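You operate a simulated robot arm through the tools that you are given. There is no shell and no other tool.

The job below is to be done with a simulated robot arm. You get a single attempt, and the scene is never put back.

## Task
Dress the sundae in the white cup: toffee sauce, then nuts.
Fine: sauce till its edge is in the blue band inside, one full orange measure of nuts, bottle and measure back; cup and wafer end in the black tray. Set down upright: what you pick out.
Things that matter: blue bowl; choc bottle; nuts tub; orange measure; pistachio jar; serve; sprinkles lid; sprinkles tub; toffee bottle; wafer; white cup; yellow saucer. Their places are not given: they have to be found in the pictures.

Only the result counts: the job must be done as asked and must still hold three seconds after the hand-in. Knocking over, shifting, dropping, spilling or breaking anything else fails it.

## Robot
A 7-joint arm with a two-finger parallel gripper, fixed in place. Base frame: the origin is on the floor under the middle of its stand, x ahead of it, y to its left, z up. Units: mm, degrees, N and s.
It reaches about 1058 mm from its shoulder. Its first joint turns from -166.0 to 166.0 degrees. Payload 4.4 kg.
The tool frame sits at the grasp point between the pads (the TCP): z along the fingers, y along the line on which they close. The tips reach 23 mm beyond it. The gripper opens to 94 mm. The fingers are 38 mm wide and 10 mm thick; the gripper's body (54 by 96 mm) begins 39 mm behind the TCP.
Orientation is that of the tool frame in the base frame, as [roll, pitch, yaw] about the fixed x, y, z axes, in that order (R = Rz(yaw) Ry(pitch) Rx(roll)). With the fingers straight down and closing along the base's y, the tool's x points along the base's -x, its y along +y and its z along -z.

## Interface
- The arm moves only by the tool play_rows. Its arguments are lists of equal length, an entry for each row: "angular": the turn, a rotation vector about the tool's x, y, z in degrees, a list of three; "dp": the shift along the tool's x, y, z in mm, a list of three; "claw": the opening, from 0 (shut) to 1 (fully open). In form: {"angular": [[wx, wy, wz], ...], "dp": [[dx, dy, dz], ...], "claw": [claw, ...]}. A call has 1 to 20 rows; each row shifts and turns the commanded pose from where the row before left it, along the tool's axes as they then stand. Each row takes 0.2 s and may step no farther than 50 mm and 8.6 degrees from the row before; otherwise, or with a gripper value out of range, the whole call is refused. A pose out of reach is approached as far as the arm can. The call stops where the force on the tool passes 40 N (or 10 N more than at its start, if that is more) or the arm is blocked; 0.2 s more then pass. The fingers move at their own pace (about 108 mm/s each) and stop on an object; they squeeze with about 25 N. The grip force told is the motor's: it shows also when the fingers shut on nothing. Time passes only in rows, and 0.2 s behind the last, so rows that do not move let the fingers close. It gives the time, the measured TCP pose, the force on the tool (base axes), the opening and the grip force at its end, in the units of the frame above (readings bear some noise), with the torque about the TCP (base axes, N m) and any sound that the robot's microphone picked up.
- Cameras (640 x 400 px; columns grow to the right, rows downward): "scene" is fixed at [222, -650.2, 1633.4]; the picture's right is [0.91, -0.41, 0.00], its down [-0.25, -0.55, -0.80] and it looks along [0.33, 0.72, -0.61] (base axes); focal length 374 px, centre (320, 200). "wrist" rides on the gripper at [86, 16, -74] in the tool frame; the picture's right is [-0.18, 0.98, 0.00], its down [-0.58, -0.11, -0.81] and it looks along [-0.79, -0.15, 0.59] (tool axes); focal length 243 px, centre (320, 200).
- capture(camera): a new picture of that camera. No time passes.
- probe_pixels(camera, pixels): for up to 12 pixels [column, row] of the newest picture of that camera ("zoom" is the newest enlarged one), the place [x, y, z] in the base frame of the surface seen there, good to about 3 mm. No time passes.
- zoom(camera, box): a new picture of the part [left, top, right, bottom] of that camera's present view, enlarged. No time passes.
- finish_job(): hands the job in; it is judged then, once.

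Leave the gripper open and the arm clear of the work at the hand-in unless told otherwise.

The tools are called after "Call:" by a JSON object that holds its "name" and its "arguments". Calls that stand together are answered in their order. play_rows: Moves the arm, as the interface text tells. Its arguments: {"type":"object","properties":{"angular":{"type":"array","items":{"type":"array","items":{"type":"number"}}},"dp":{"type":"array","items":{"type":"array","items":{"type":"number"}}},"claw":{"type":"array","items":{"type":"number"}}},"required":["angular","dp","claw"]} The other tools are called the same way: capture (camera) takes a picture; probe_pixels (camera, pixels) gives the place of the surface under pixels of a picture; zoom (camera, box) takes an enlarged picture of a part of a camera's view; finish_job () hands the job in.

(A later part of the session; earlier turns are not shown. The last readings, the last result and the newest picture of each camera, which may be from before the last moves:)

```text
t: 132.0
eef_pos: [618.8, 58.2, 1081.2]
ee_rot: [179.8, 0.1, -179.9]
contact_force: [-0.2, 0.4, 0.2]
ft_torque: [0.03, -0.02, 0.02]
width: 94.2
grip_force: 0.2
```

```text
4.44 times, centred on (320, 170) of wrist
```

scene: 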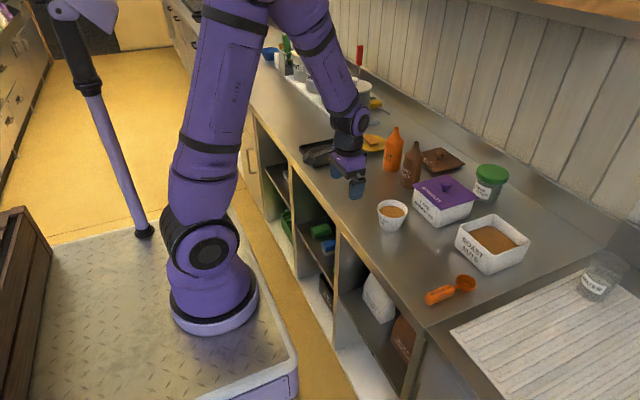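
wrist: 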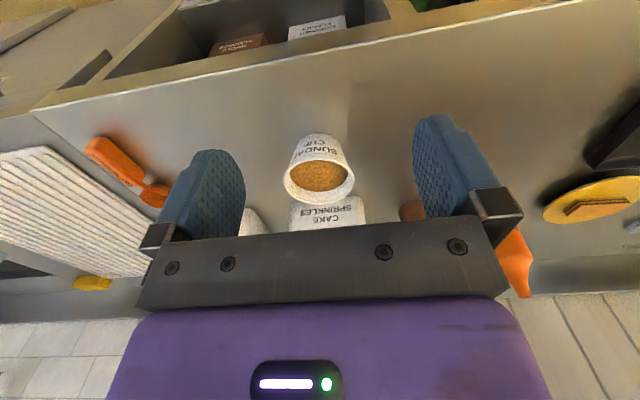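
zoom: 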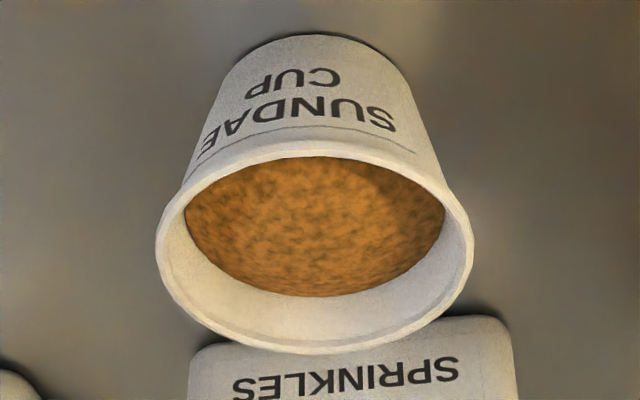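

Call:
{"name": "probe_pixels", "arguments": {"camera": "zoom", "pixels": [[162, 245], [468, 243], [318, 147], [318, 348], [190, 190], [443, 188], [197, 315], [437, 314], [250, 155], [385, 155], [258, 342], [375, 343]]}}

Call:
{"name": "probe_pixels", "arguments": {"camera": "zoom", "pixels": [[160, 255], [470, 255], [300, 148], [340, 347], [175, 205], [458, 205], [180, 295], [455, 290], [220, 170], [415, 170], [230, 332], [405, 332]]}}

Call:
{"name": "probe_pixels", "arguments": {"camera": "zoom", "pixels": [[320, 225], [250, 220], [400, 220], [320, 280], [320, 170], [320, 60], [300, 40], [230, 70], [400, 70], [320, 120], [200, 150], [420, 150]]}}

```text
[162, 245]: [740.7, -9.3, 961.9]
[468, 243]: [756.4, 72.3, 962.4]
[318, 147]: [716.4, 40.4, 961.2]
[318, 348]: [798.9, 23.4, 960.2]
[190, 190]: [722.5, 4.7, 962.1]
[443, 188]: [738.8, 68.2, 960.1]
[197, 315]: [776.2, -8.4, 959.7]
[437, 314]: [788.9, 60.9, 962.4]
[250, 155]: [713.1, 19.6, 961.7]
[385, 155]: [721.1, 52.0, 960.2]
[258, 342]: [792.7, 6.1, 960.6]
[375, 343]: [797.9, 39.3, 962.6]
```

```text
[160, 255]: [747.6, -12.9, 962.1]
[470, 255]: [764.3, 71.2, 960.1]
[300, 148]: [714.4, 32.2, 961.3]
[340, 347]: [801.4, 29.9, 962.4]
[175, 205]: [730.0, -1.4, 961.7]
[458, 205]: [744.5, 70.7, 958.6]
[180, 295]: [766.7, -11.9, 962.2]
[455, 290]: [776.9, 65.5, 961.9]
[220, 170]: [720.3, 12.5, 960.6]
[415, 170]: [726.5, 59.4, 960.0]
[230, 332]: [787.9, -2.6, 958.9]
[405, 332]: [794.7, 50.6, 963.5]
```

```text
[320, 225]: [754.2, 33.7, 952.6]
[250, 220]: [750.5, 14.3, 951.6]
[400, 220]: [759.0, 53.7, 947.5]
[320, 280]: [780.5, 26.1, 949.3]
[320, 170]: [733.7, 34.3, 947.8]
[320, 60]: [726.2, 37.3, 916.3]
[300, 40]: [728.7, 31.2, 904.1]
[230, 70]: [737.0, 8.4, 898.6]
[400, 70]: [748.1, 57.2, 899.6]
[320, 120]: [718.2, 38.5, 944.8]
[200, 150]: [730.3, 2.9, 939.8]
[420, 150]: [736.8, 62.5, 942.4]
```

The fit from the wrist view: rim centre about (757.6, 29.7), R ≈ 43; the scene view says (762, 28). I take (760, 29). Move above it, fingers closing along y, TCP z 1030.

Call:
{"name": "play_rows", "arguments": {"angular": [[0, 0, 0], [0, 0, 0], [0, 0, 0], [0, 0, 0], [0, 0, 0]], "dp": [[-35.3, -7.3, 12.8], [-35.3, -7.3, 12.8], [-35.3, -7.3, 12.8], [-35.3, -7.3, 12.8], [0, 0, 0]], "claw": [1, 1, 1, 1, 1]}}

Call:
{"name": "capture", "arguments": {"camera": "wrist"}}

Call:
{"name": "zoom", "arguments": {"camera": "scene", "box": [340, 150, 468, 240]}}

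```text
t: 133.2
eef_pos: [759.9, 27.6, 1029.9]
ee_rot: [179.9, 0.0, -179.9]
contact_force: [0.4, 0.6, 0.5]
ft_torque: [0.01, -0.01, 0.01]
width: 93.6
grip_force: 0.1
```

```text
taken
```

wrist: 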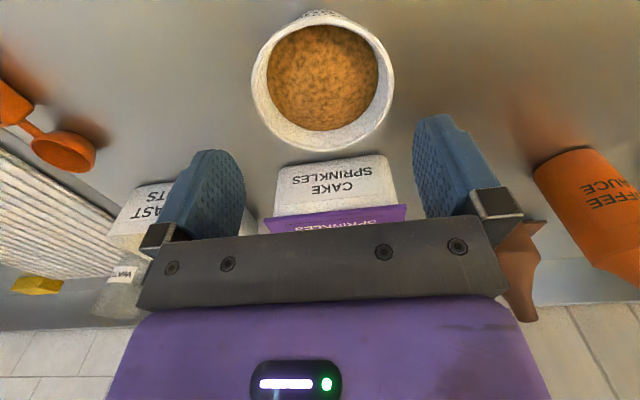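

```text
4.44 times, centred on (404, 195) of scene
```

zoom: 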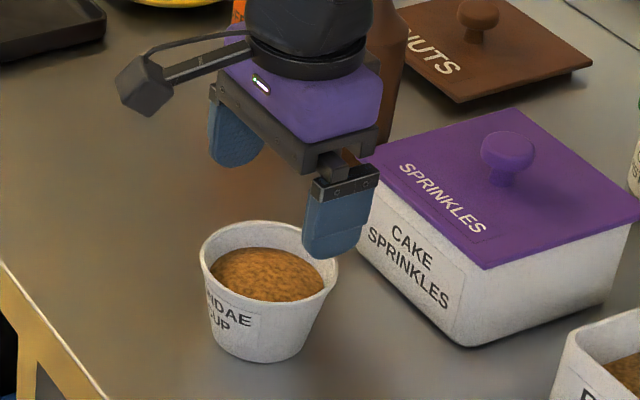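

The wrist picture lets me check the centring relative to the hand itself. From projection, a rim centred on the TCP would span columns about 251–389; I see about 252–394, so the cup is about 2 mm toward +y. I enlarge to measure edges more exactly.

Call:
{"name": "zoom", "arguments": {"camera": "wrist", "box": [240, 0, 410, 160]}}

Call:
{"name": "zoom", "arguments": {"camera": "wrist", "box": [370, 50, 430, 130]}}

Call:
{"name": "zoom", "arguments": {"camera": "wrist", "box": [230, 50, 290, 130]}}

```text
2.50 times, centred on (325, 80) of wrist
```

zoom: 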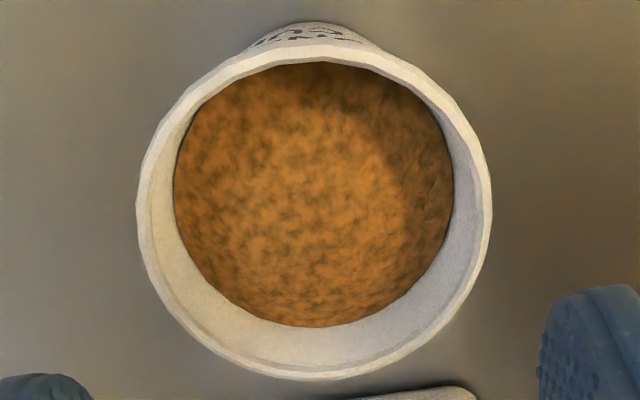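

```text
5.00 times, centred on (400, 90) of wrist
```

zoom: 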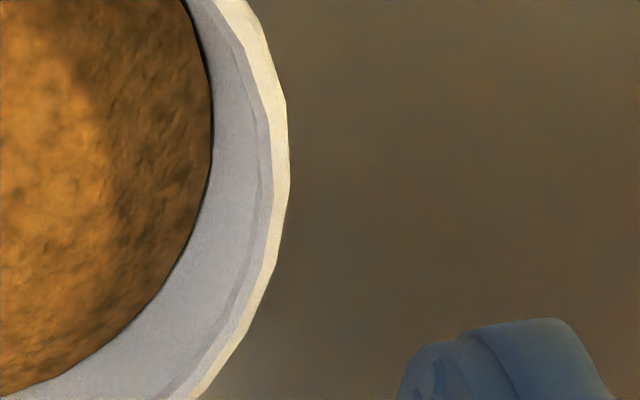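

```text
5.00 times, centred on (260, 90) of wrist
```

zoom: 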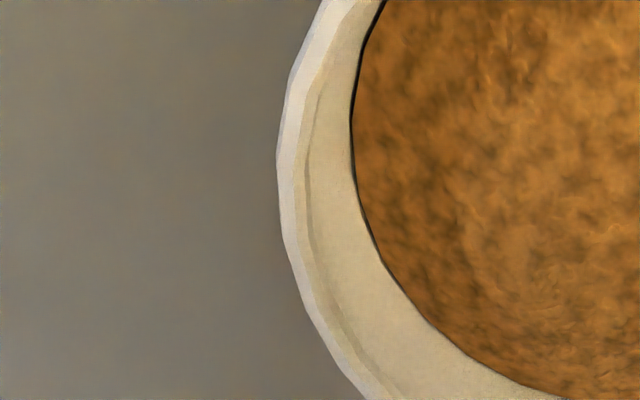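

Refined: cup radius 44.1 mm, its centre is +1.75 mm in y and +0.7 mm in x from the TCP. That leaves about 2.9 mm per side. I correct for it and descend to z ≈ 992 (tips about 8 mm above the rim), then re-measure.

Call:
{"name": "play_rows", "arguments": {"angular": [[0, 0, 0], [0, 0, 0], [0, 0, 0], [0, 0, 0]], "dp": [[-0.7, 1.75, 13], [0, 0, 13], [0, 0, 12], [0, 0, 0]], "claw": [1, 1, 1, 1]}}

Call:
{"name": "capture", "arguments": {"camera": "wrist"}}

Call:
{"name": "zoom", "arguments": {"camera": "wrist", "box": [230, 0, 420, 180]}}

Call:
{"name": "zoom", "arguments": {"camera": "scene", "box": [350, 165, 446, 225]}}

```text
t: 134.2
eef_pos: [759.7, 28.0, 993.4]
ee_rot: [179.8, 0.0, -179.9]
contact_force: [-1.0, 0.3, 0.1]
ft_torque: [-0.01, 0.02, 0.0]
width: 94.1
grip_force: 0.2
```

```text
taken
```

wrist: 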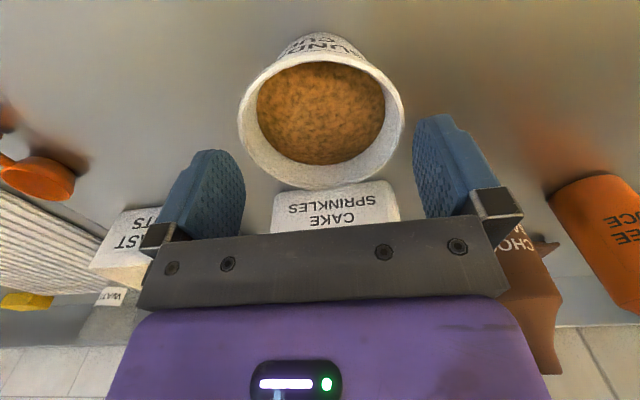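

```text
2.22 times, centred on (325, 90) of wrist
```

zoom: 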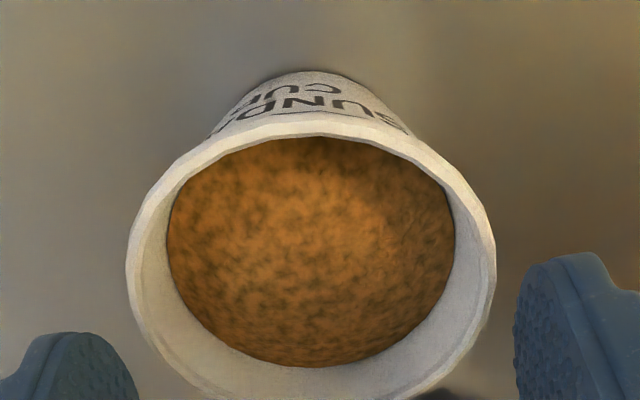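

```text
6.67 times, centred on (398, 195) of scene
```

zoom: 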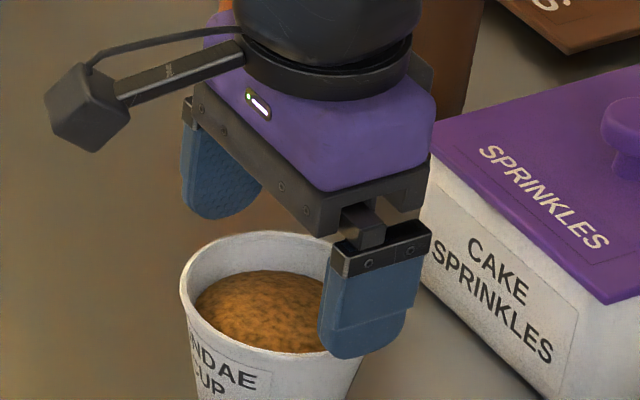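

Re-measured: rim spans columns 237.6–404.3 versus the predicted 236.1–403.5 – only ~0.6 mm off. I nudge +0.5 mm in y and descend to just above the rim plane (6 mm), then in fine steps.

Call:
{"name": "play_rows", "arguments": {"angular": [[0, 0, 0], [0, 0, 0], [0, 0, 0], [0, 0, 0], [0, 0, 0]], "dp": [[0, 0.5, 3], [0, 0, 3], [0, 0, 0.8], [0, 0, 0.8], [0, 0, 0]], "claw": [1, 1, 1, 1, 1]}}

Call:
{"name": "zoom", "arguments": {"camera": "scene", "box": [350, 170, 446, 230]}}

```text
t: 135.4
eef_pos: [760.1, 29.6, 984.5]
ee_rot: [179.8, 0.1, -179.9]
contact_force: [0.0, -0.3, -0.2]
ft_torque: [0.02, 0.02, -0.01]
width: 93.9
grip_force: 0.1
```

```text
6.67 times, centred on (398, 200) of scene
```

zoom: 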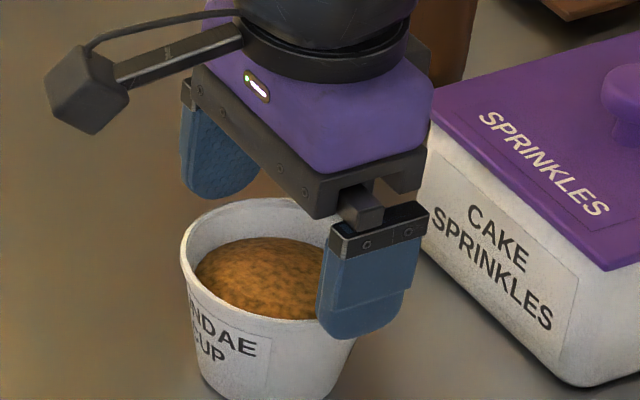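

No contact. Fine steps down: five rows of 0.8 mm.

Call:
{"name": "play_rows", "arguments": {"angular": [[0, 0, 0], [0, 0, 0], [0, 0, 0], [0, 0, 0], [0, 0, 0], [0, 0, 0]], "dp": [[0, 0, 0.8], [0, 0, 0.8], [0, 0, 0.8], [0, 0, 0.8], [0, 0, 0.8], [0, 0, 0]], "claw": [1, 1, 1, 1, 1, 1]}}

```text
t: 136.8
eef_pos: [760.6, 30.2, 980.7]
ee_rot: [179.8, -0.1, -179.8]
contact_force: [-0.3, 0.3, 1.0]
ft_torque: [-0.02, 0.0, 0.01]
width: 94.1
grip_force: 0.0
```

Tips are now about 3 mm below the rim with no contact. I check the wrist view before going lower.

Call:
{"name": "capture", "arguments": {"camera": "wrist"}}

Call:
{"name": "zoom", "arguments": {"camera": "scene", "box": [360, 180, 424, 220]}}

```text
taken
```

wrist: 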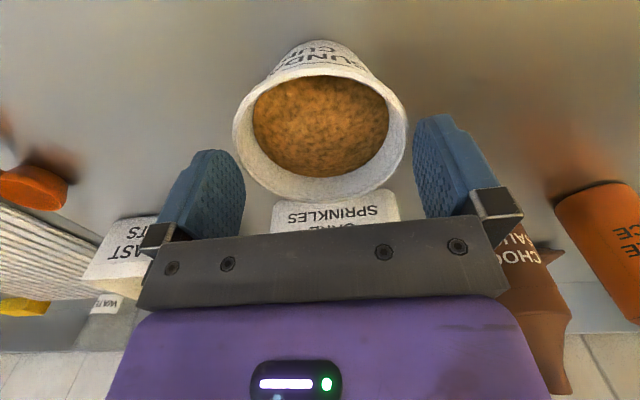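

```text
10.00 times, centred on (392, 200) of scene
```

zoom: 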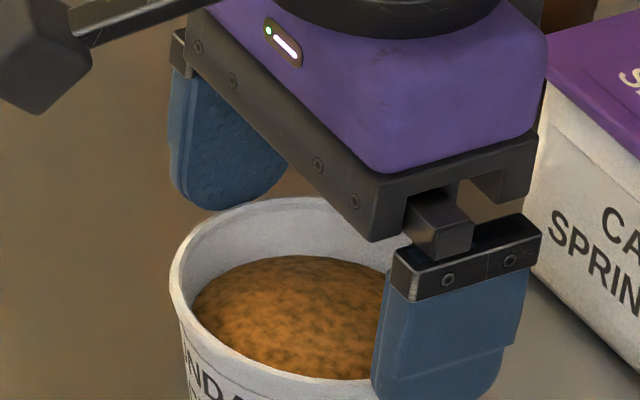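

Both fingers straddle the rim. I continue down 20 mm in 2 mm rows (it stops on its own if force builds).

Call:
{"name": "play_rows", "arguments": {"angular": [[0, 0, 0], [0, 0, 0], [0, 0, 0], [0, 0, 0], [0, 0, 0]], "dp": [[0, 0, 1.5], [0, 0, 1.5], [0, 0, 2], [0, 0, 2], [0, 0, 2]], "claw": [1, 1, 1, 1, 1]}}

Call:
{"name": "play_rows", "arguments": {"angular": [[0, 0, 0], [0, 0, 0], [0, 0, 0], [0, 0, 0], [0, 0, 0]], "dp": [[0, 0, 2.5], [0, 0, 2.5], [0, 0, 2.5], [0, 0, 2.5], [0, 0, 0]], "claw": [1, 1, 1, 1, 1]}}

Call:
{"name": "zoom", "arguments": {"camera": "scene", "box": [360, 180, 424, 220]}}

```text
t: 138.0
eef_pos: [759.8, 29.7, 972.2]
ee_rot: [179.7, 0.1, -179.8]
contact_force: [-0.4, -0.2, 0.4]
ft_torque: [0.02, 0.0, 0.0]
width: 94.0
grip_force: 0.1
```

```text
t: 139.2
eef_pos: [758.6, 29.8, 961.8]
ee_rot: [179.9, -0.1, -179.9]
contact_force: [-0.7, -0.4, -0.2]
ft_torque: [-0.03, -0.04, 0.01]
width: 93.9
grip_force: 0.1
```

```text
10.00 times, centred on (392, 200) of scene
```

zoom: 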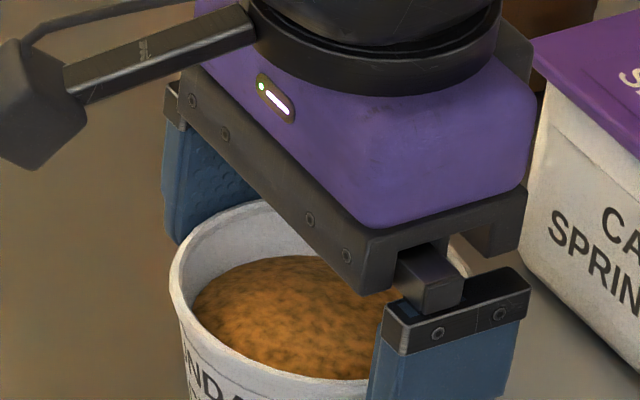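

No contact. I go 5 mm lower so that the rim is well within the pads, then close gently.

Call:
{"name": "play_rows", "arguments": {"angular": [[0, 0, 0], [0, 0, 0], [0, 0, 0], [0, 0, 0], [0, 0, 0], [0, 0, 0], [0, 0, 0], [0, 0, 0], [0, 0, 0], [0, 0, 0]], "dp": [[0, 0, 2.5], [0, 0, 2.5], [0, 0, 0], [0, 0, 0], [0, 0, 0], [0, 0, 0], [0, 0, 0], [0, 0, 0], [0, 0, 0], [0, 0, 0]], "claw": [1, 1, 0.98, 0.96, 0.95, 0.94, 0.93, 0.9, 0.8, 0.8]}}

Call:
{"name": "zoom", "arguments": {"camera": "scene", "box": [360, 180, 424, 220]}}

Call:
{"name": "capture", "arguments": {"camera": "wrist"}}

```text
t: 141.4
eef_pos: [760.5, 30.8, 956.4]
ee_rot: [179.8, -0.1, -179.8]
contact_force: [0.8, 0.6, 0.5]
ft_torque: [0.01, 0.02, 0.06]
width: 88.5
grip_force: 25.3
```

```text
10.00 times, centred on (392, 200) of scene
```

zoom: 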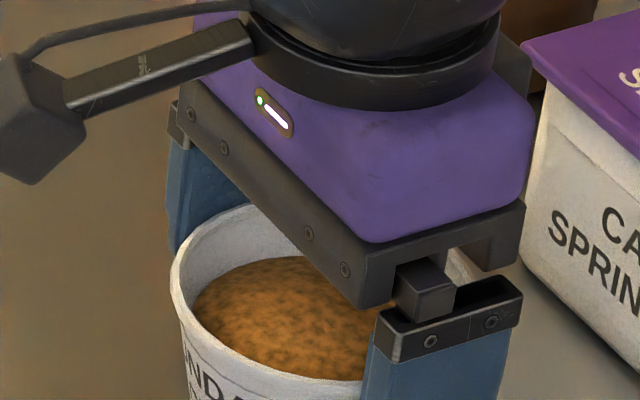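

```text
taken
```

wrist: 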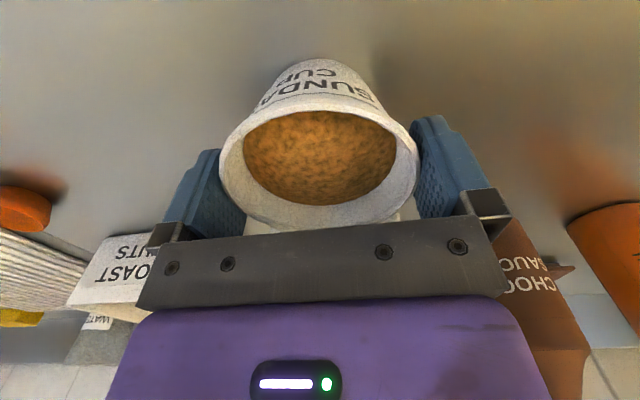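

Gripped at the rim: 88.5 mm, 25.3 N. I lift slowly 20 mm and look for any tilt.

Call:
{"name": "play_rows", "arguments": {"angular": [[0, 0, 0], [0, 0, 0], [0, 0, 0], [0, 0, 0], [0, 0, 0], [0, 0, 0]], "dp": [[0, 0, -1], [0, 0, -3], [0, 0, -5], [0, 0, -6], [0, 0, -5], [0, 0, 0]], "claw": [0.5, 0.5, 0.5, 0.5, 0.5, 0.5]}}

Call:
{"name": "zoom", "arguments": {"camera": "scene", "box": [345, 170, 441, 230]}}

Call:
{"name": "capture", "arguments": {"camera": "wrist"}}

```text
t: 142.8
eef_pos: [760.3, 30.1, 977.5]
ee_rot: [179.8, -0.1, -180.0]
contact_force: [0.3, -0.1, -1.2]
ft_torque: [0.01, 0.0, 0.0]
width: 88.4
grip_force: 24.6
```

```text
6.67 times, centred on (393, 200) of scene
```

zoom: 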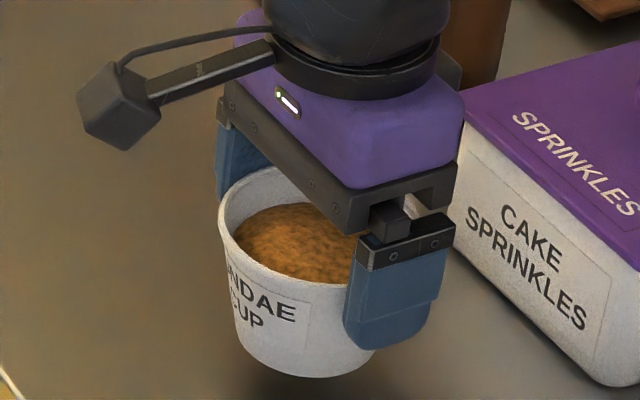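

```text
taken
```

wrist: 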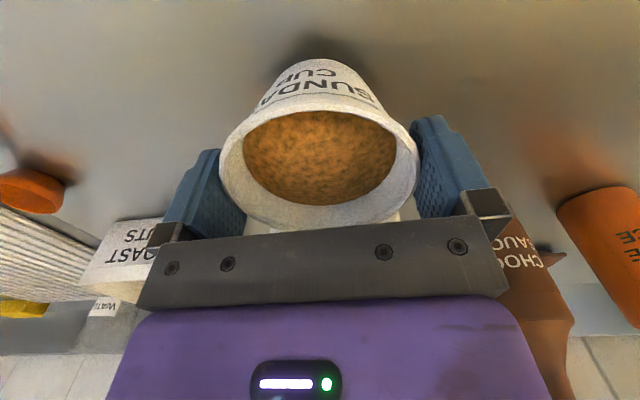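

The cup hangs level. Before moving, I enlarge the tray and saucer in the scene view to choose the spots.

Call:
{"name": "zoom", "arguments": {"camera": "scene", "box": [290, 120, 402, 190]}}

```text
5.71 times, centred on (346, 155) of scene
```

zoom: 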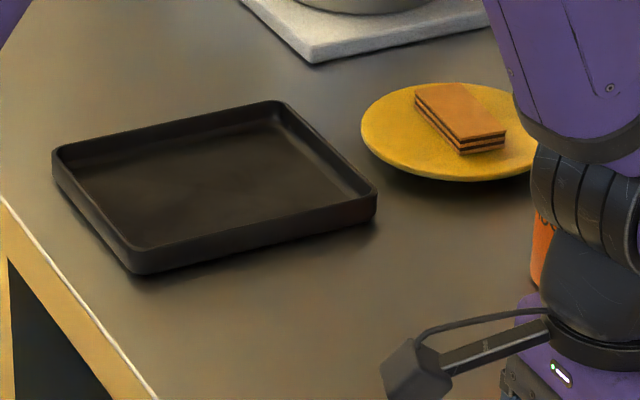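

Call:
{"name": "probe_pixels", "arguments": {"camera": "zoom", "pixels": [[57, 152], [275, 104], [373, 195], [137, 258], [85, 170], [270, 122], [345, 188], [150, 243], [215, 170], [280, 180], [160, 190], [250, 150]]}}

Call:
{"name": "probe_pixels", "arguments": {"camera": "zoom", "pixels": [[420, 90], [480, 92], [505, 132], [461, 142], [460, 115], [433, 108], [485, 110], [461, 152], [505, 142], [365, 135], [460, 84], [440, 177]]}}

```text
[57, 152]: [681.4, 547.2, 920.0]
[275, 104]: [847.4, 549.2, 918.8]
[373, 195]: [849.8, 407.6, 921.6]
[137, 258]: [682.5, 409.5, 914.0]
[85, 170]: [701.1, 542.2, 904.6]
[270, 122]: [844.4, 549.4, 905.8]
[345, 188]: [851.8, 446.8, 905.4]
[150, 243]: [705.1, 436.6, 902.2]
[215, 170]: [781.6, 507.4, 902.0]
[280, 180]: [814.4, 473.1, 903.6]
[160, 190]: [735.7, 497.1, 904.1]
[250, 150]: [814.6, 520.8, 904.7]
```

```text
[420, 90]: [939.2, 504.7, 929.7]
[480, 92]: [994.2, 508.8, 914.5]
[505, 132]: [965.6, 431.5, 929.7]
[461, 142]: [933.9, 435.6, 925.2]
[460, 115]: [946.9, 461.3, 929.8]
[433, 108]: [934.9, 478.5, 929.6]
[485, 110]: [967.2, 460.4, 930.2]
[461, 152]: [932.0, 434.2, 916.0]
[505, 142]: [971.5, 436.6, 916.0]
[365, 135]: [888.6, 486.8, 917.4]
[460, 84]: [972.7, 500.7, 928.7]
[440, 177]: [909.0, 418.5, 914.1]
```

Tray: inner floor z ≈ 903.5, about x 686–846, y 414–543. Wafer: about 70 × 33 × 14 mm lying nearly along y at (953, 468), z 916–930. Plan: cup to (806, 479), wafer to about (722, 479). I lift the cup to z ≈ 1058 and start the gentle carry.

Call:
{"name": "play_rows", "arguments": {"angular": [[0, 0, 0], [0, 0, 0], [0, 0, 0], [0, 0, 0], [0, 0, 0], [0, 0, 0], [0, 0, 0], [0, 0, 0], [0, 0, 0], [0, 0, 0], [0, 0, 0], [0, 0, 0], [0, 0, 0], [0, 0, 0], [0, 0, 0], [0, 0, 0], [0, 0, 0]], "dp": [[0, 0, -10], [0, 0, -18], [0, 0, -18], [0, 0, -18], [0, 0, -18], [-1, 10, 0], [-1.5, 15, 0], [-2, 20, 0], [-2, 20, 0], [-2, 20, 0], [-2, 20, 0], [-2, 20, 0], [-2, 20, 0], [-2, 20, 0], [-2, 20, 0], [-2, 20, 0], [-2, 20, 0]], "claw": [0.5, 0.5, 0.5, 0.5, 0.5, 0.5, 0.5, 0.5, 0.5, 0.5, 0.5, 0.5, 0.5, 0.5, 0.5, 0.5, 0.5]}}

Call:
{"name": "capture", "arguments": {"camera": "scene"}}

```text
t: 146.4
eef_pos: [782.9, 254.6, 1059.4]
ee_rot: [179.8, -0.2, -179.9]
contact_force: [0.1, 0.4, -0.6]
ft_torque: [0.02, 0.0, 0.0]
width: 88.6
grip_force: 24.6
```

```text
taken
```

scene: 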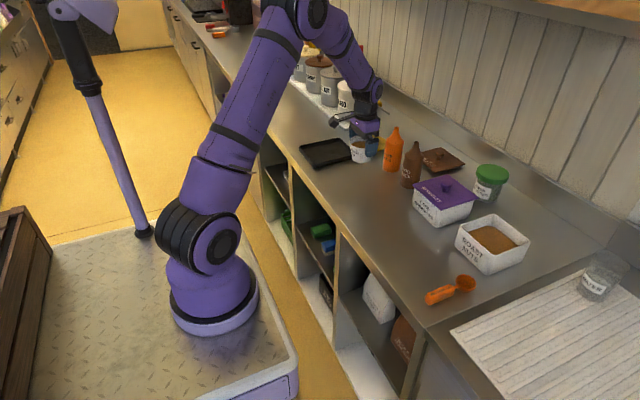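

Halfway, cup level. The rest of the carry to above the tray spot (806, 479).

Call:
{"name": "play_rows", "arguments": {"angular": [[0, 0, 0], [0, 0, 0], [0, 0, 0], [0, 0, 0], [0, 0, 0], [0, 0, 0], [0, 0, 0], [0, 0, 0], [0, 0, 0], [0, 0, 0], [0, 0, 0], [0, 0, 0], [0, 0, 0]], "dp": [[-2, 20, 0], [-2, 20, 0], [-2, 20, 0], [-2, 20, 0], [-2, 20, 0], [-2, 20, 0], [-2, 20, 0], [-2, 20, 0], [-2, 20, 0], [-2, 20, 0], [-1.5, 14, 0], [-1.5, 10, 0], [0, 0, 0]], "claw": [0.5, 0.5, 0.5, 0.5, 0.5, 0.5, 0.5, 0.5, 0.5, 0.5, 0.5, 0.5, 0.5]}}

Call:
{"name": "capture", "arguments": {"camera": "scene"}}

Call:
{"name": "zoom", "arguments": {"camera": "scene", "box": [290, 90, 402, 180]}}

```text
t: 149.2
eef_pos: [805.3, 478.2, 1059.8]
ee_rot: [179.8, 0.0, -179.9]
contact_force: [0.3, -0.5, -0.7]
ft_torque: [0.01, -0.04, 0.0]
width: 88.5
grip_force: 25.1
```

```text
taken
```

scene: 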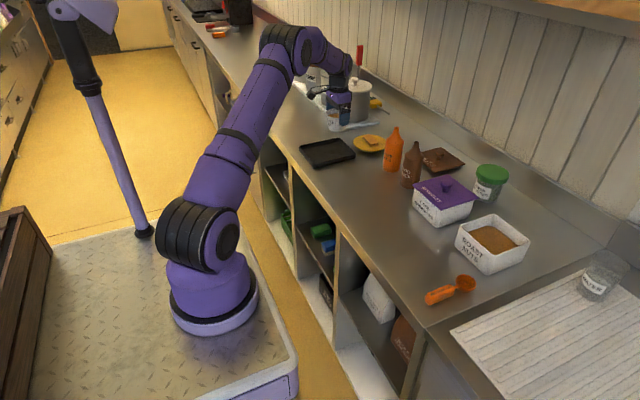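

```text
4.44 times, centred on (346, 135) of scene
```

zoom: 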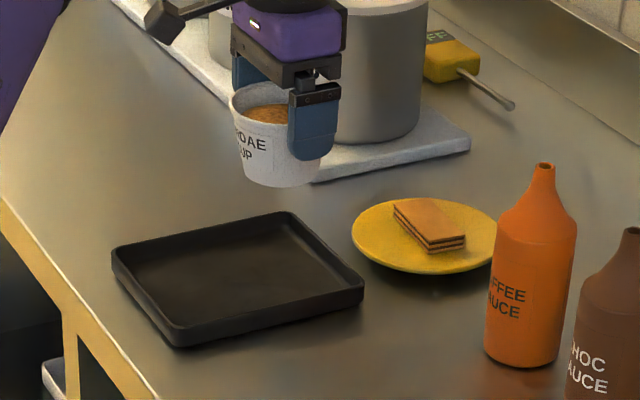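

Over the tray. I descend 90 mm to about 970, then check before the last centimetre.

Call:
{"name": "play_rows", "arguments": {"angular": [[0, 0, 0], [0, 0, 0], [0, 0, 0], [0, 0, 0], [0, 0, 0], [0, 0, 0]], "dp": [[0, 0.4, 15], [0, 0.4, 20], [0, 0, 20], [0, 0, 20], [0, 0, 15], [0, 0, 0]], "claw": [0.5, 0.5, 0.5, 0.5, 0.5, 0.5]}}

Call:
{"name": "zoom", "arguments": {"camera": "scene", "box": [290, 100, 402, 180]}}

Call:
{"name": "capture", "arguments": {"camera": "wrist"}}

```text
t: 150.6
eef_pos: [805.2, 479.1, 971.0]
ee_rot: [179.8, -0.1, -180.0]
contact_force: [0.3, -0.6, -1.4]
ft_torque: [-0.03, -0.02, -0.01]
width: 88.6
grip_force: 24.7
```

```text
5.00 times, centred on (346, 140) of scene
```

zoom: 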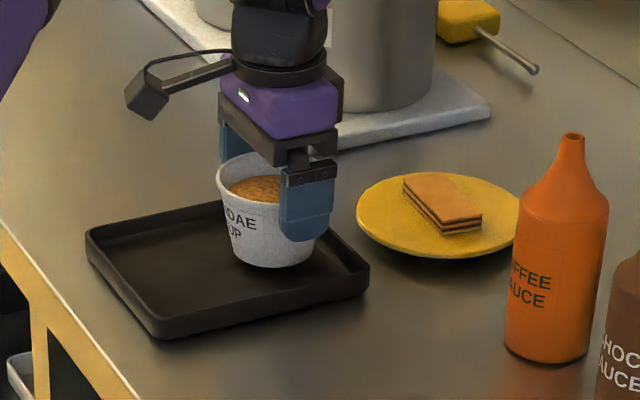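

```text
taken
```

wrist: 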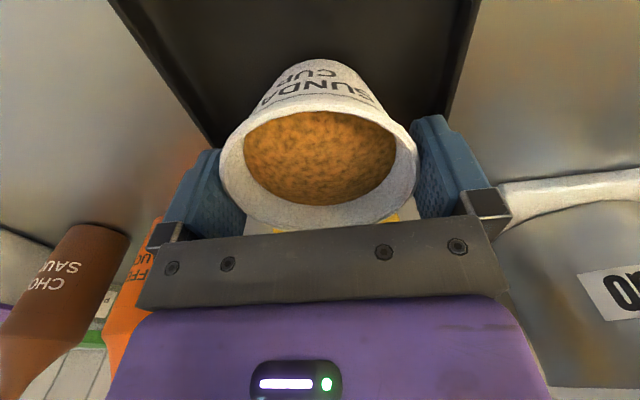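

The cup is inside the tray outline. I lower 5 mm, then 1 mm at a time.

Call:
{"name": "play_rows", "arguments": {"angular": [[0, 0, 0], [0, 0, 0], [0, 0, 0], [0, 0, 0]], "dp": [[0, 0, 3], [0, 0, 2], [0, 0, 1], [0, 0, 0]], "claw": [0.5, 0.5, 0.5, 0.5]}}

```text
t: 151.6
eef_pos: [805.6, 479.5, 964.1]
ee_rot: [179.8, -0.1, -179.9]
contact_force: [0.6, 0.0, -0.9]
ft_torque: [0.01, 0.01, 0.01]
width: 88.5
grip_force: 25.3
```

Call:
{"name": "play_rows", "arguments": {"angular": [[0, 0, 0], [0, 0, 0], [0, 0, 0]], "dp": [[0, 0, 0.7], [0, 0, 0.7], [0, 0, 0]], "claw": [0.5, 0.5, 0.5]}}

```text
t: 152.4
eef_pos: [806.5, 480.3, 962.9]
ee_rot: [179.8, 0.0, -179.9]
contact_force: [-0.2, 0.8, -0.6]
ft_torque: [-0.01, 0.0, 0.0]
width: 88.4
grip_force: 25.1
```

No contact yet; on down in 0.5 mm steps.

Call:
{"name": "play_rows", "arguments": {"angular": [[0, 0, 0], [0, 0, 0], [0, 0, 0]], "dp": [[0, 0, 0.5], [0, 0, 0.5], [0, 0, 0]], "claw": [0.5, 0.5, 0.5]}}

```text
t: 153.2
eef_pos: [805.5, 479.7, 962.6]
ee_rot: [179.7, 0.0, -180.0]
contact_force: [0.5, -0.2, 6.0]
ft_torque: [-0.04, 0.01, 0.01]
width: 88.5
grip_force: 24.7
```

6 N upward: the cup stands on the tray floor. I open gently to full width.

Call:
{"name": "play_rows", "arguments": {"angular": [[0, 0, 0], [0, 0, 0], [0, 0, 0], [0, 0, 0], [0, 0, 0]], "dp": [[0, 0, 0], [0, 0, 0], [0, 0, 0], [0, 0, 0], [0, 0, 0]], "claw": [0.95, 0.96, 0.98, 1, 1]}}

Call:
{"name": "zoom", "arguments": {"camera": "scene", "box": [290, 100, 402, 180]}}

Call:
{"name": "capture", "arguments": {"camera": "wrist"}}

```text
t: 154.4
eef_pos: [804.4, 480.4, 962.6]
ee_rot: [179.7, 0.0, -180.0]
contact_force: [-0.2, -0.8, -0.6]
ft_torque: [0.02, 0.0, -0.02]
width: 93.7
grip_force: 0.1
```

```text
5.00 times, centred on (346, 140) of scene
```

zoom: 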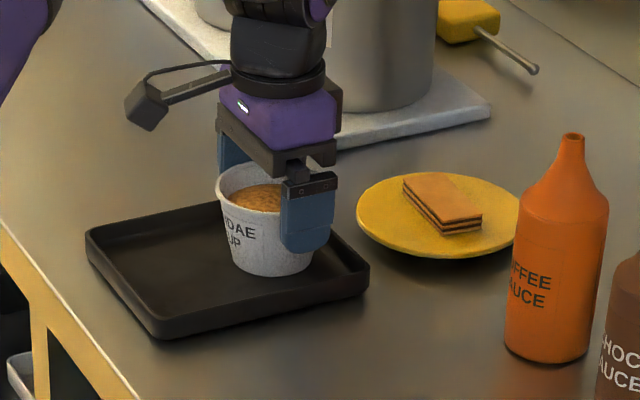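

```text
taken
```

wrist: 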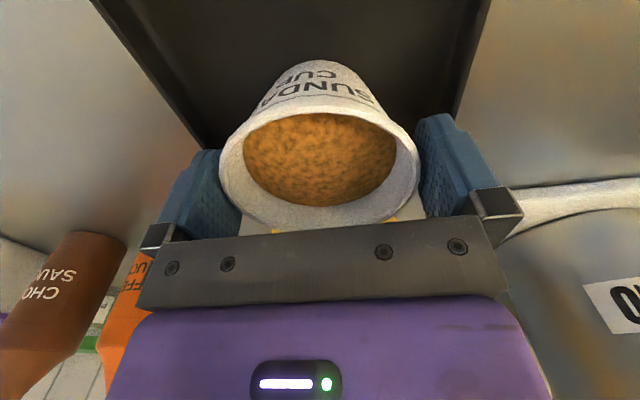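

Released, cup stands. I rise straight up slowly until clear of the rim, then to z ≈ 1060.

Call:
{"name": "play_rows", "arguments": {"angular": [[0, 0, 0], [0, 0, 0], [0, 0, 0], [0, 0, 0], [0, 0, 0], [0, 0, 0], [0, 0, 0], [0, 0, 0], [0, 0, 0]], "dp": [[0, 0, -3], [0, 0, -5], [0, 0, -7], [0, 0, -8], [0, 0, -10], [0, 0, -20], [0, 0, -25], [0, 0, -25], [0, 0, 0]], "claw": [1, 1, 1, 1, 1, 1, 1, 1, 1]}}

Call:
{"name": "zoom", "arguments": {"camera": "scene", "box": [290, 110, 402, 180]}}

Call:
{"name": "capture", "arguments": {"camera": "wrist"}}

```text
t: 156.4
eef_pos: [805.7, 478.2, 1065.0]
ee_rot: [179.8, -0.1, -179.9]
contact_force: [0.9, 0.0, -0.2]
ft_torque: [-0.02, 0.05, 0.0]
width: 94.0
grip_force: 0.0
```

```text
5.71 times, centred on (346, 145) of scene
```

zoom: 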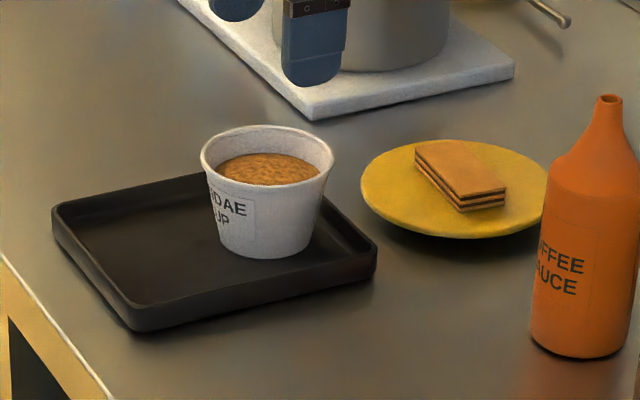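

```text
taken
```

wrist: 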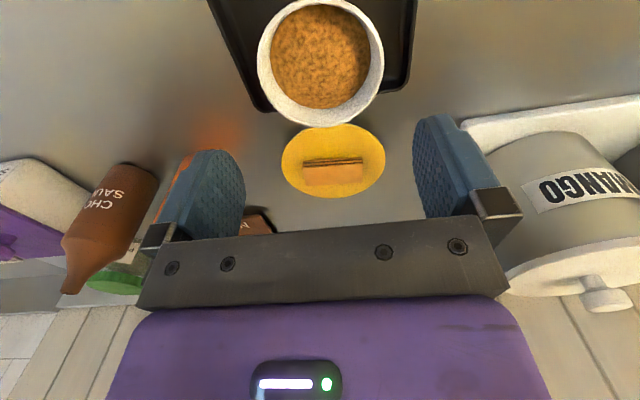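

The cup is upright in the tray. Now the wafer: I enlarge it in the wrist view and probe.

Call:
{"name": "zoom", "arguments": {"camera": "wrist", "box": [270, 115, 400, 205]}}

```text
4.44 times, centred on (335, 160) of wrist
```

zoom: 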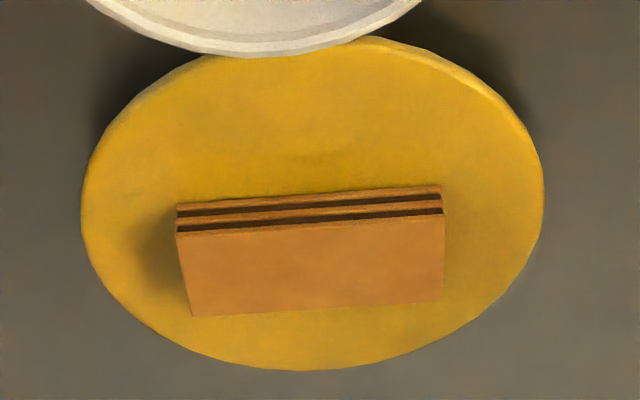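

Call:
{"name": "probe_pixels", "arguments": {"camera": "zoom", "pixels": [[180, 238], [440, 220], [194, 312], [440, 298], [310, 265], [182, 228], [250, 230], [380, 222], [180, 207], [438, 188], [310, 330], [310, 120]]}}

Call:
{"name": "probe_pixels", "arguments": {"camera": "zoom", "pixels": [[85, 215], [540, 180], [310, 367], [230, 55], [120, 300], [500, 290], [188, 275], [442, 260], [250, 308], [380, 302], [310, 227], [310, 307]]}}

```text
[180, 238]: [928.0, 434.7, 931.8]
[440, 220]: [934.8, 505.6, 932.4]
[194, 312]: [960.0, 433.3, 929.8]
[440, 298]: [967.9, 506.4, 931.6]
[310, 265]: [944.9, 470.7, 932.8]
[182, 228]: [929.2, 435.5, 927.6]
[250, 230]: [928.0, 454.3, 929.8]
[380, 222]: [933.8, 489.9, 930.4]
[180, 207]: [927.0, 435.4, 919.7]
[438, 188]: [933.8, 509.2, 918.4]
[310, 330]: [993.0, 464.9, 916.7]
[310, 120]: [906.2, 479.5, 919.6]
```

```text
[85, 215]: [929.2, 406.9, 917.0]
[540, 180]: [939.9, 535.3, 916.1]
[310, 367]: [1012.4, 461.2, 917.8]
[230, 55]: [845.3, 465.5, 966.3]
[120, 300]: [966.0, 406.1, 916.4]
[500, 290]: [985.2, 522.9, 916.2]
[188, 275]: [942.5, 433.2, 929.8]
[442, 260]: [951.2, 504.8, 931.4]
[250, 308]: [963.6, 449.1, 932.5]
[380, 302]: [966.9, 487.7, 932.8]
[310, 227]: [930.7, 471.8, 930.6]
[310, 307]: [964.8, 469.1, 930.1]
```

Wafer centre about (948, 470), long axis 5.7° off y, top z ≈ 931, saucer top z ≈ 917. I move above it (948, 470, 1010), turning the hand 5.7° to match.

Call:
{"name": "play_rows", "arguments": {"angular": [[0, 0, 0], [0, 0, 0], [0, 0, 0], [0, 0, 0], [0, 0, 5.7], [0, 0, 0]], "dp": [[-35.6, -2.1, 10], [-35.6, -2.1, 14], [-35.6, -2.1, 14], [-35.6, -2.1, 14], [0, 0, 0], [0, 0, 0]], "claw": [1, 1, 1, 1, 1, 1]}}

Call:
{"name": "capture", "arguments": {"camera": "wrist"}}

Call:
{"name": "capture", "arguments": {"camera": "scene"}}

```text
t: 157.8
eef_pos: [935.8, 462.3, 1011.6]
ee_rot: [179.8, -0.1, 174.4]
contact_force: [-0.1, -0.3, -0.3]
ft_torque: [-0.02, 0.02, 0.04]
width: 93.9
grip_force: 0.1
out of reach, approached as far as the arm can: row 4
```

```text
taken
```

wrist: 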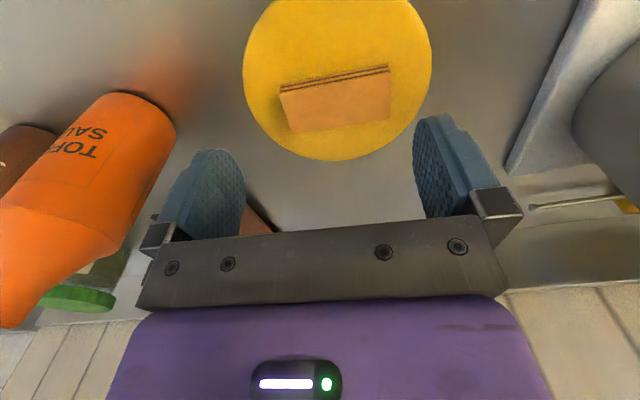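

```text
taken
```

scene: 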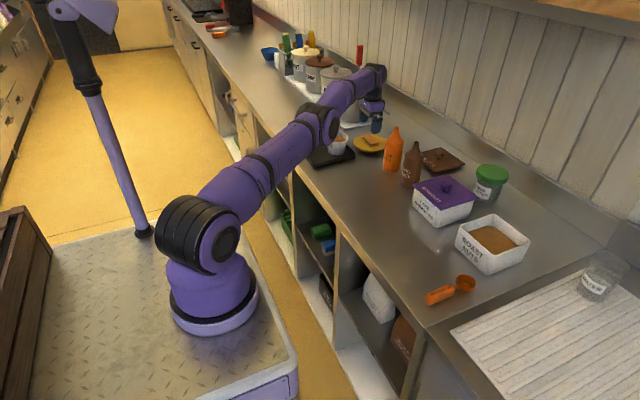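

The arm is at full stretch at (936, 462). Leaning the hand 8° so that the fingers point slightly outward gives more reach. I tilt −8° about the closing axis, then move to (948, 470, 1000).

Call:
{"name": "play_rows", "arguments": {"angular": [[0, -8, 0], [0, 0, 0], [0, 0, 0]], "dp": [[0, 0, 0], [0, 0, 0], [0, 0, 0]], "claw": [1, 1, 1]}}

Call:
{"name": "capture", "arguments": {"camera": "wrist"}}

```text
t: 158.6
eef_pos: [935.1, 461.5, 1011.9]
ee_rot: [179.8, 8.0, 174.3]
contact_force: [0.3, -0.2, 0.2]
ft_torque: [-0.01, -0.01, 0.0]
width: 94.0
grip_force: 0.0
```

```text
taken
```

wrist: 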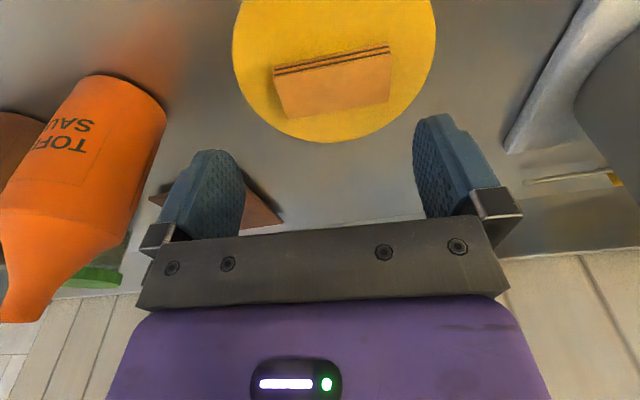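

Call:
{"name": "zoom", "arguments": {"camera": "wrist", "box": [230, 0, 440, 150]}}

Call:
{"name": "probe_pixels", "arguments": {"camera": "wrist", "pixels": [[278, 78], [387, 56], [288, 114], [389, 99], [333, 85], [308, 72], [360, 62], [315, 110], [365, 103], [282, 95], [388, 78], [333, 92]]}}

```text
2.67 times, centred on (335, 75) of wrist
```

zoom: 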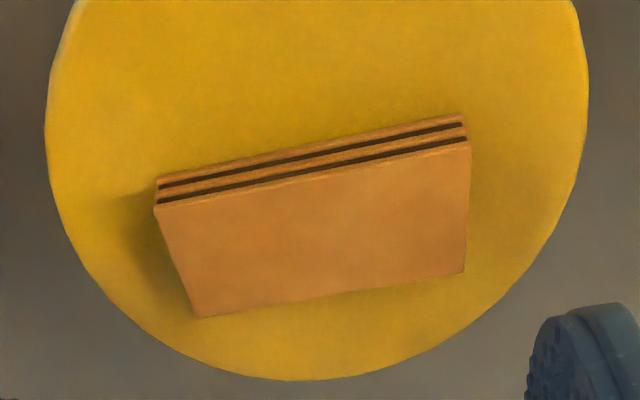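

```text
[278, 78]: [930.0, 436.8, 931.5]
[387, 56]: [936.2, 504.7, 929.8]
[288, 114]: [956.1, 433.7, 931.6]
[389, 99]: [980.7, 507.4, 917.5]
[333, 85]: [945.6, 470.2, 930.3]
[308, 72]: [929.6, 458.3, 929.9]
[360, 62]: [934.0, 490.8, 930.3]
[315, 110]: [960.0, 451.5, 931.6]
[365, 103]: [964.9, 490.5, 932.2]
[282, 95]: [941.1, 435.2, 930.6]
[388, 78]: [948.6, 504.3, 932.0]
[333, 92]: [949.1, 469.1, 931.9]
```

Wafer centre confirmed at (948, 470), ends at y ≈ 434 and 505.5. I move to (945.5, 470, 985), just above it.

Call:
{"name": "play_rows", "arguments": {"angular": [[0, 0, 0], [0, 0, 0], [0, 0, 0]], "dp": [[-2.85, 4.75, 14], [-2.85, 4.75, 14], [0, 0, 0]], "claw": [1, 1, 1]}}

Call:
{"name": "capture", "arguments": {"camera": "wrist"}}

Call:
{"name": "zoom", "arguments": {"camera": "scene", "box": [320, 90, 432, 170]}}

```text
t: 159.4
eef_pos: [944.7, 471.2, 984.9]
ee_rot: [179.8, 7.9, 174.4]
contact_force: [0.9, 0.8, -0.5]
ft_torque: [0.01, 0.0, 0.01]
width: 93.9
grip_force: 0.1
```

```text
taken
```

wrist: 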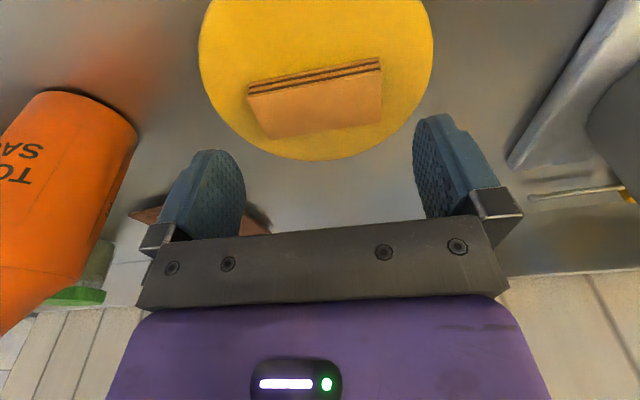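

```text
5.00 times, centred on (376, 130) of scene
```

zoom: 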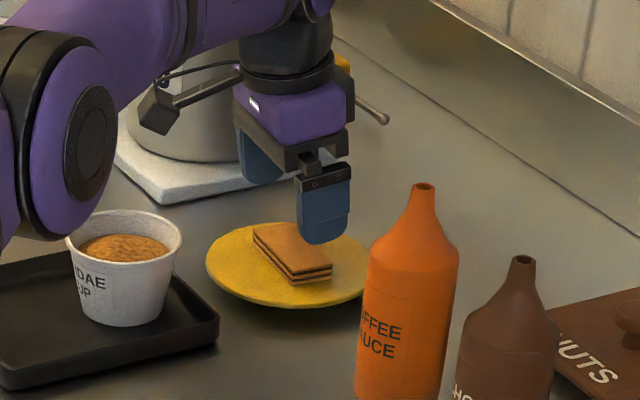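

The elbow appears close to the cup in this picture; I probe it to be sure that it is well above.

Call:
{"name": "probe_pixels", "arguments": {"camera": "zoom", "pixels": [[75, 150], [40, 220], [20, 60], [95, 60], [160, 20], [125, 215], [315, 240], [160, 110], [250, 170]]}}

```text
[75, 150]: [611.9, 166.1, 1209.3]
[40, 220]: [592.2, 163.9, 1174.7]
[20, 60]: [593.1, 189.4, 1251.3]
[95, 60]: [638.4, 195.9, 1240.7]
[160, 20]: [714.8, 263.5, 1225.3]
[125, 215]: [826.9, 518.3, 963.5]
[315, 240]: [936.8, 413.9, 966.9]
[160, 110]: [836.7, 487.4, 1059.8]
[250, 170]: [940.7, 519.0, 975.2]
```

The elbow is at z ≈ 1200, far above. The camera box will stay ~30 mm above the cup rim. I descend 38 mm toward the wafer.

Call:
{"name": "play_rows", "arguments": {"angular": [[0, 0, 0], [0, 0, 0], [0, 0, 0], [0, 0, 0], [0, 0, 0]], "dp": [[1.8, -0.5, 12.6], [1.8, -0.5, 12.6], [1, 0, 7], [0.7, 0, 5], [0, 0, 0]], "claw": [1, 1, 1, 1, 1]}}

Call:
{"name": "capture", "arguments": {"camera": "wrist"}}

Call:
{"name": "zoom", "arguments": {"camera": "scene", "box": [336, 110, 416, 170]}}

```text
t: 160.6
eef_pos: [944.7, 469.5, 948.1]
ee_rot: [179.8, 7.9, 174.5]
contact_force: [0.5, 0.1, -0.6]
ft_torque: [-0.01, -0.02, -0.02]
width: 93.7
grip_force: 0.0
```

```text
taken
```

wrist: 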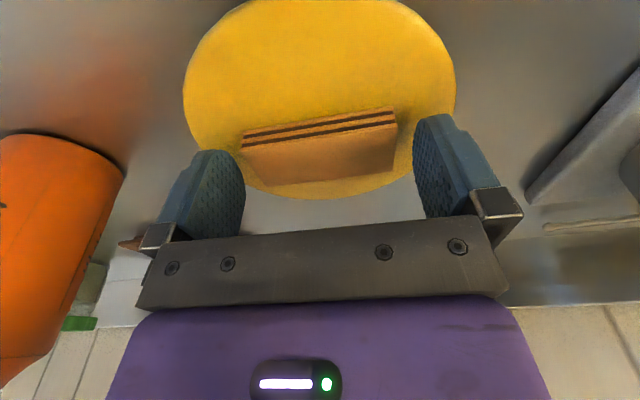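

```text
6.67 times, centred on (376, 140) of scene
```

zoom: 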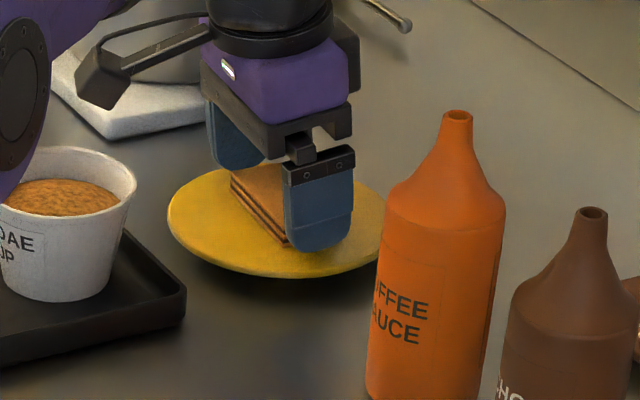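

Well centred on the wafer. I lower 3 mm more in 1 mm steps, watching the force.

Call:
{"name": "play_rows", "arguments": {"angular": [[0, 0, 0], [0, 0, 0], [0, 0, 0], [0, 0, 0]], "dp": [[0.14, 0, 0.99], [0.14, 0, 0.99], [0.14, 0, 0.99], [0, 0, 0]], "claw": [1, 1, 1, 1]}}

```text
t: 161.6
eef_pos: [946.0, 470.6, 944.0]
ee_rot: [179.9, 7.9, 174.4]
contact_force: [0.7, 0.6, 0.0]
ft_torque: [0.0, 0.01, -0.02]
width: 93.8
grip_force: 0.1
```

No contact with the saucer. I close gently on the wafer.

Call:
{"name": "play_rows", "arguments": {"angular": [[0, 0, 0], [0, 0, 0], [0, 0, 0], [0, 0, 0], [0, 0, 0], [0, 0, 0], [0, 0, 0], [0, 0, 0], [0, 0, 0]], "dp": [[0, 0, 0], [0, 0, 0], [0, 0, 0], [0, 0, 0], [0, 0, 0], [0, 0, 0], [0, 0, 0], [0, 0, 0], [0, 0, 0]], "claw": [0.92, 0.86, 0.82, 0.8, 0.78, 0.76, 0.74, 0.65, 0.65]}}

Call:
{"name": "capture", "arguments": {"camera": "wrist"}}

Call:
{"name": "zoom", "arguments": {"camera": "scene", "box": [336, 110, 416, 170]}}

```text
t: 163.6
eef_pos: [945.7, 469.5, 944.4]
ee_rot: [179.9, 7.9, 174.4]
contact_force: [0.1, -0.5, 0.7]
ft_torque: [0.01, -0.01, 0.03]
width: 73.3
grip_force: 24.9
```

```text
taken
```

wrist: 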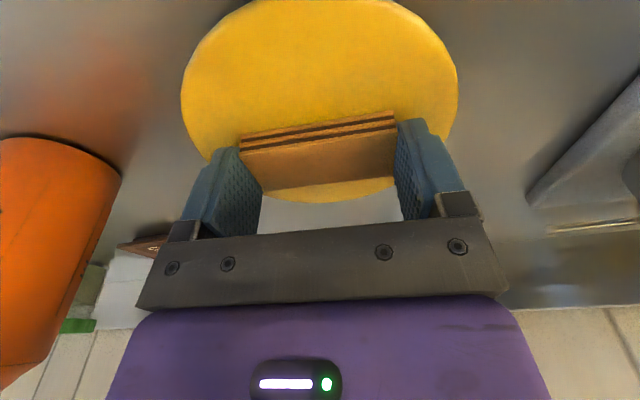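

```text
6.67 times, centred on (376, 140) of scene
```

zoom: 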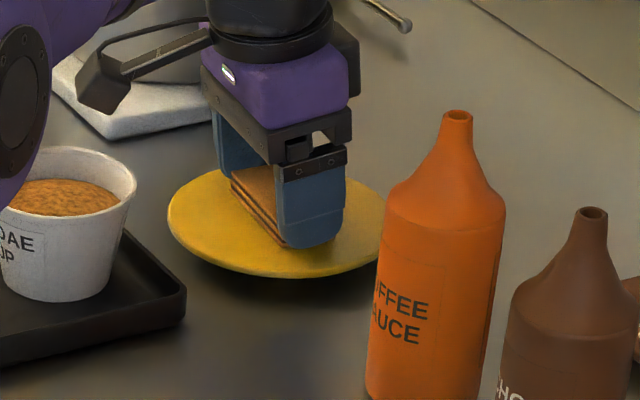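

Gripped: 73.3 mm, 24.9 N. I lift slowly straight up, about 80 mm.

Call:
{"name": "play_rows", "arguments": {"angular": [[0, 0, 0], [0, 0, 0], [0, 0, 0], [0, 0, 0], [0, 0, 0], [0, 0, 0], [0, 0, 0]], "dp": [[-0.3, 0, -2], [-0.7, 0, -5], [-1.4, 0, -10], [-2.1, 0, -15], [-2.8, 0, -20], [-3.5, 0, -25], [0, 0, 0]], "claw": [0.5, 0.5, 0.5, 0.5, 0.5, 0.5, 0.5]}}

Call:
{"name": "capture", "arguments": {"camera": "wrist"}}

Call:
{"name": "zoom", "arguments": {"camera": "scene", "box": [320, 90, 432, 170]}}

```text
t: 165.2
eef_pos: [946.7, 471.1, 1022.9]
ee_rot: [179.9, 7.9, 174.4]
contact_force: [0.7, -0.2, -0.5]
ft_torque: [-0.02, -0.03, 0.01]
width: 73.4
grip_force: 25.1
```

```text
taken
```

wrist: 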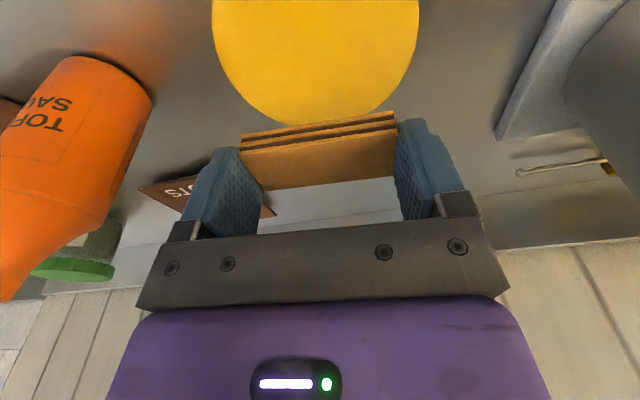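

```text
5.00 times, centred on (376, 130) of scene
```

zoom: 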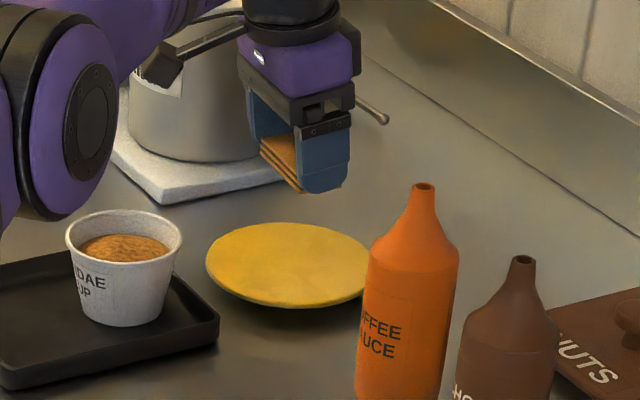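

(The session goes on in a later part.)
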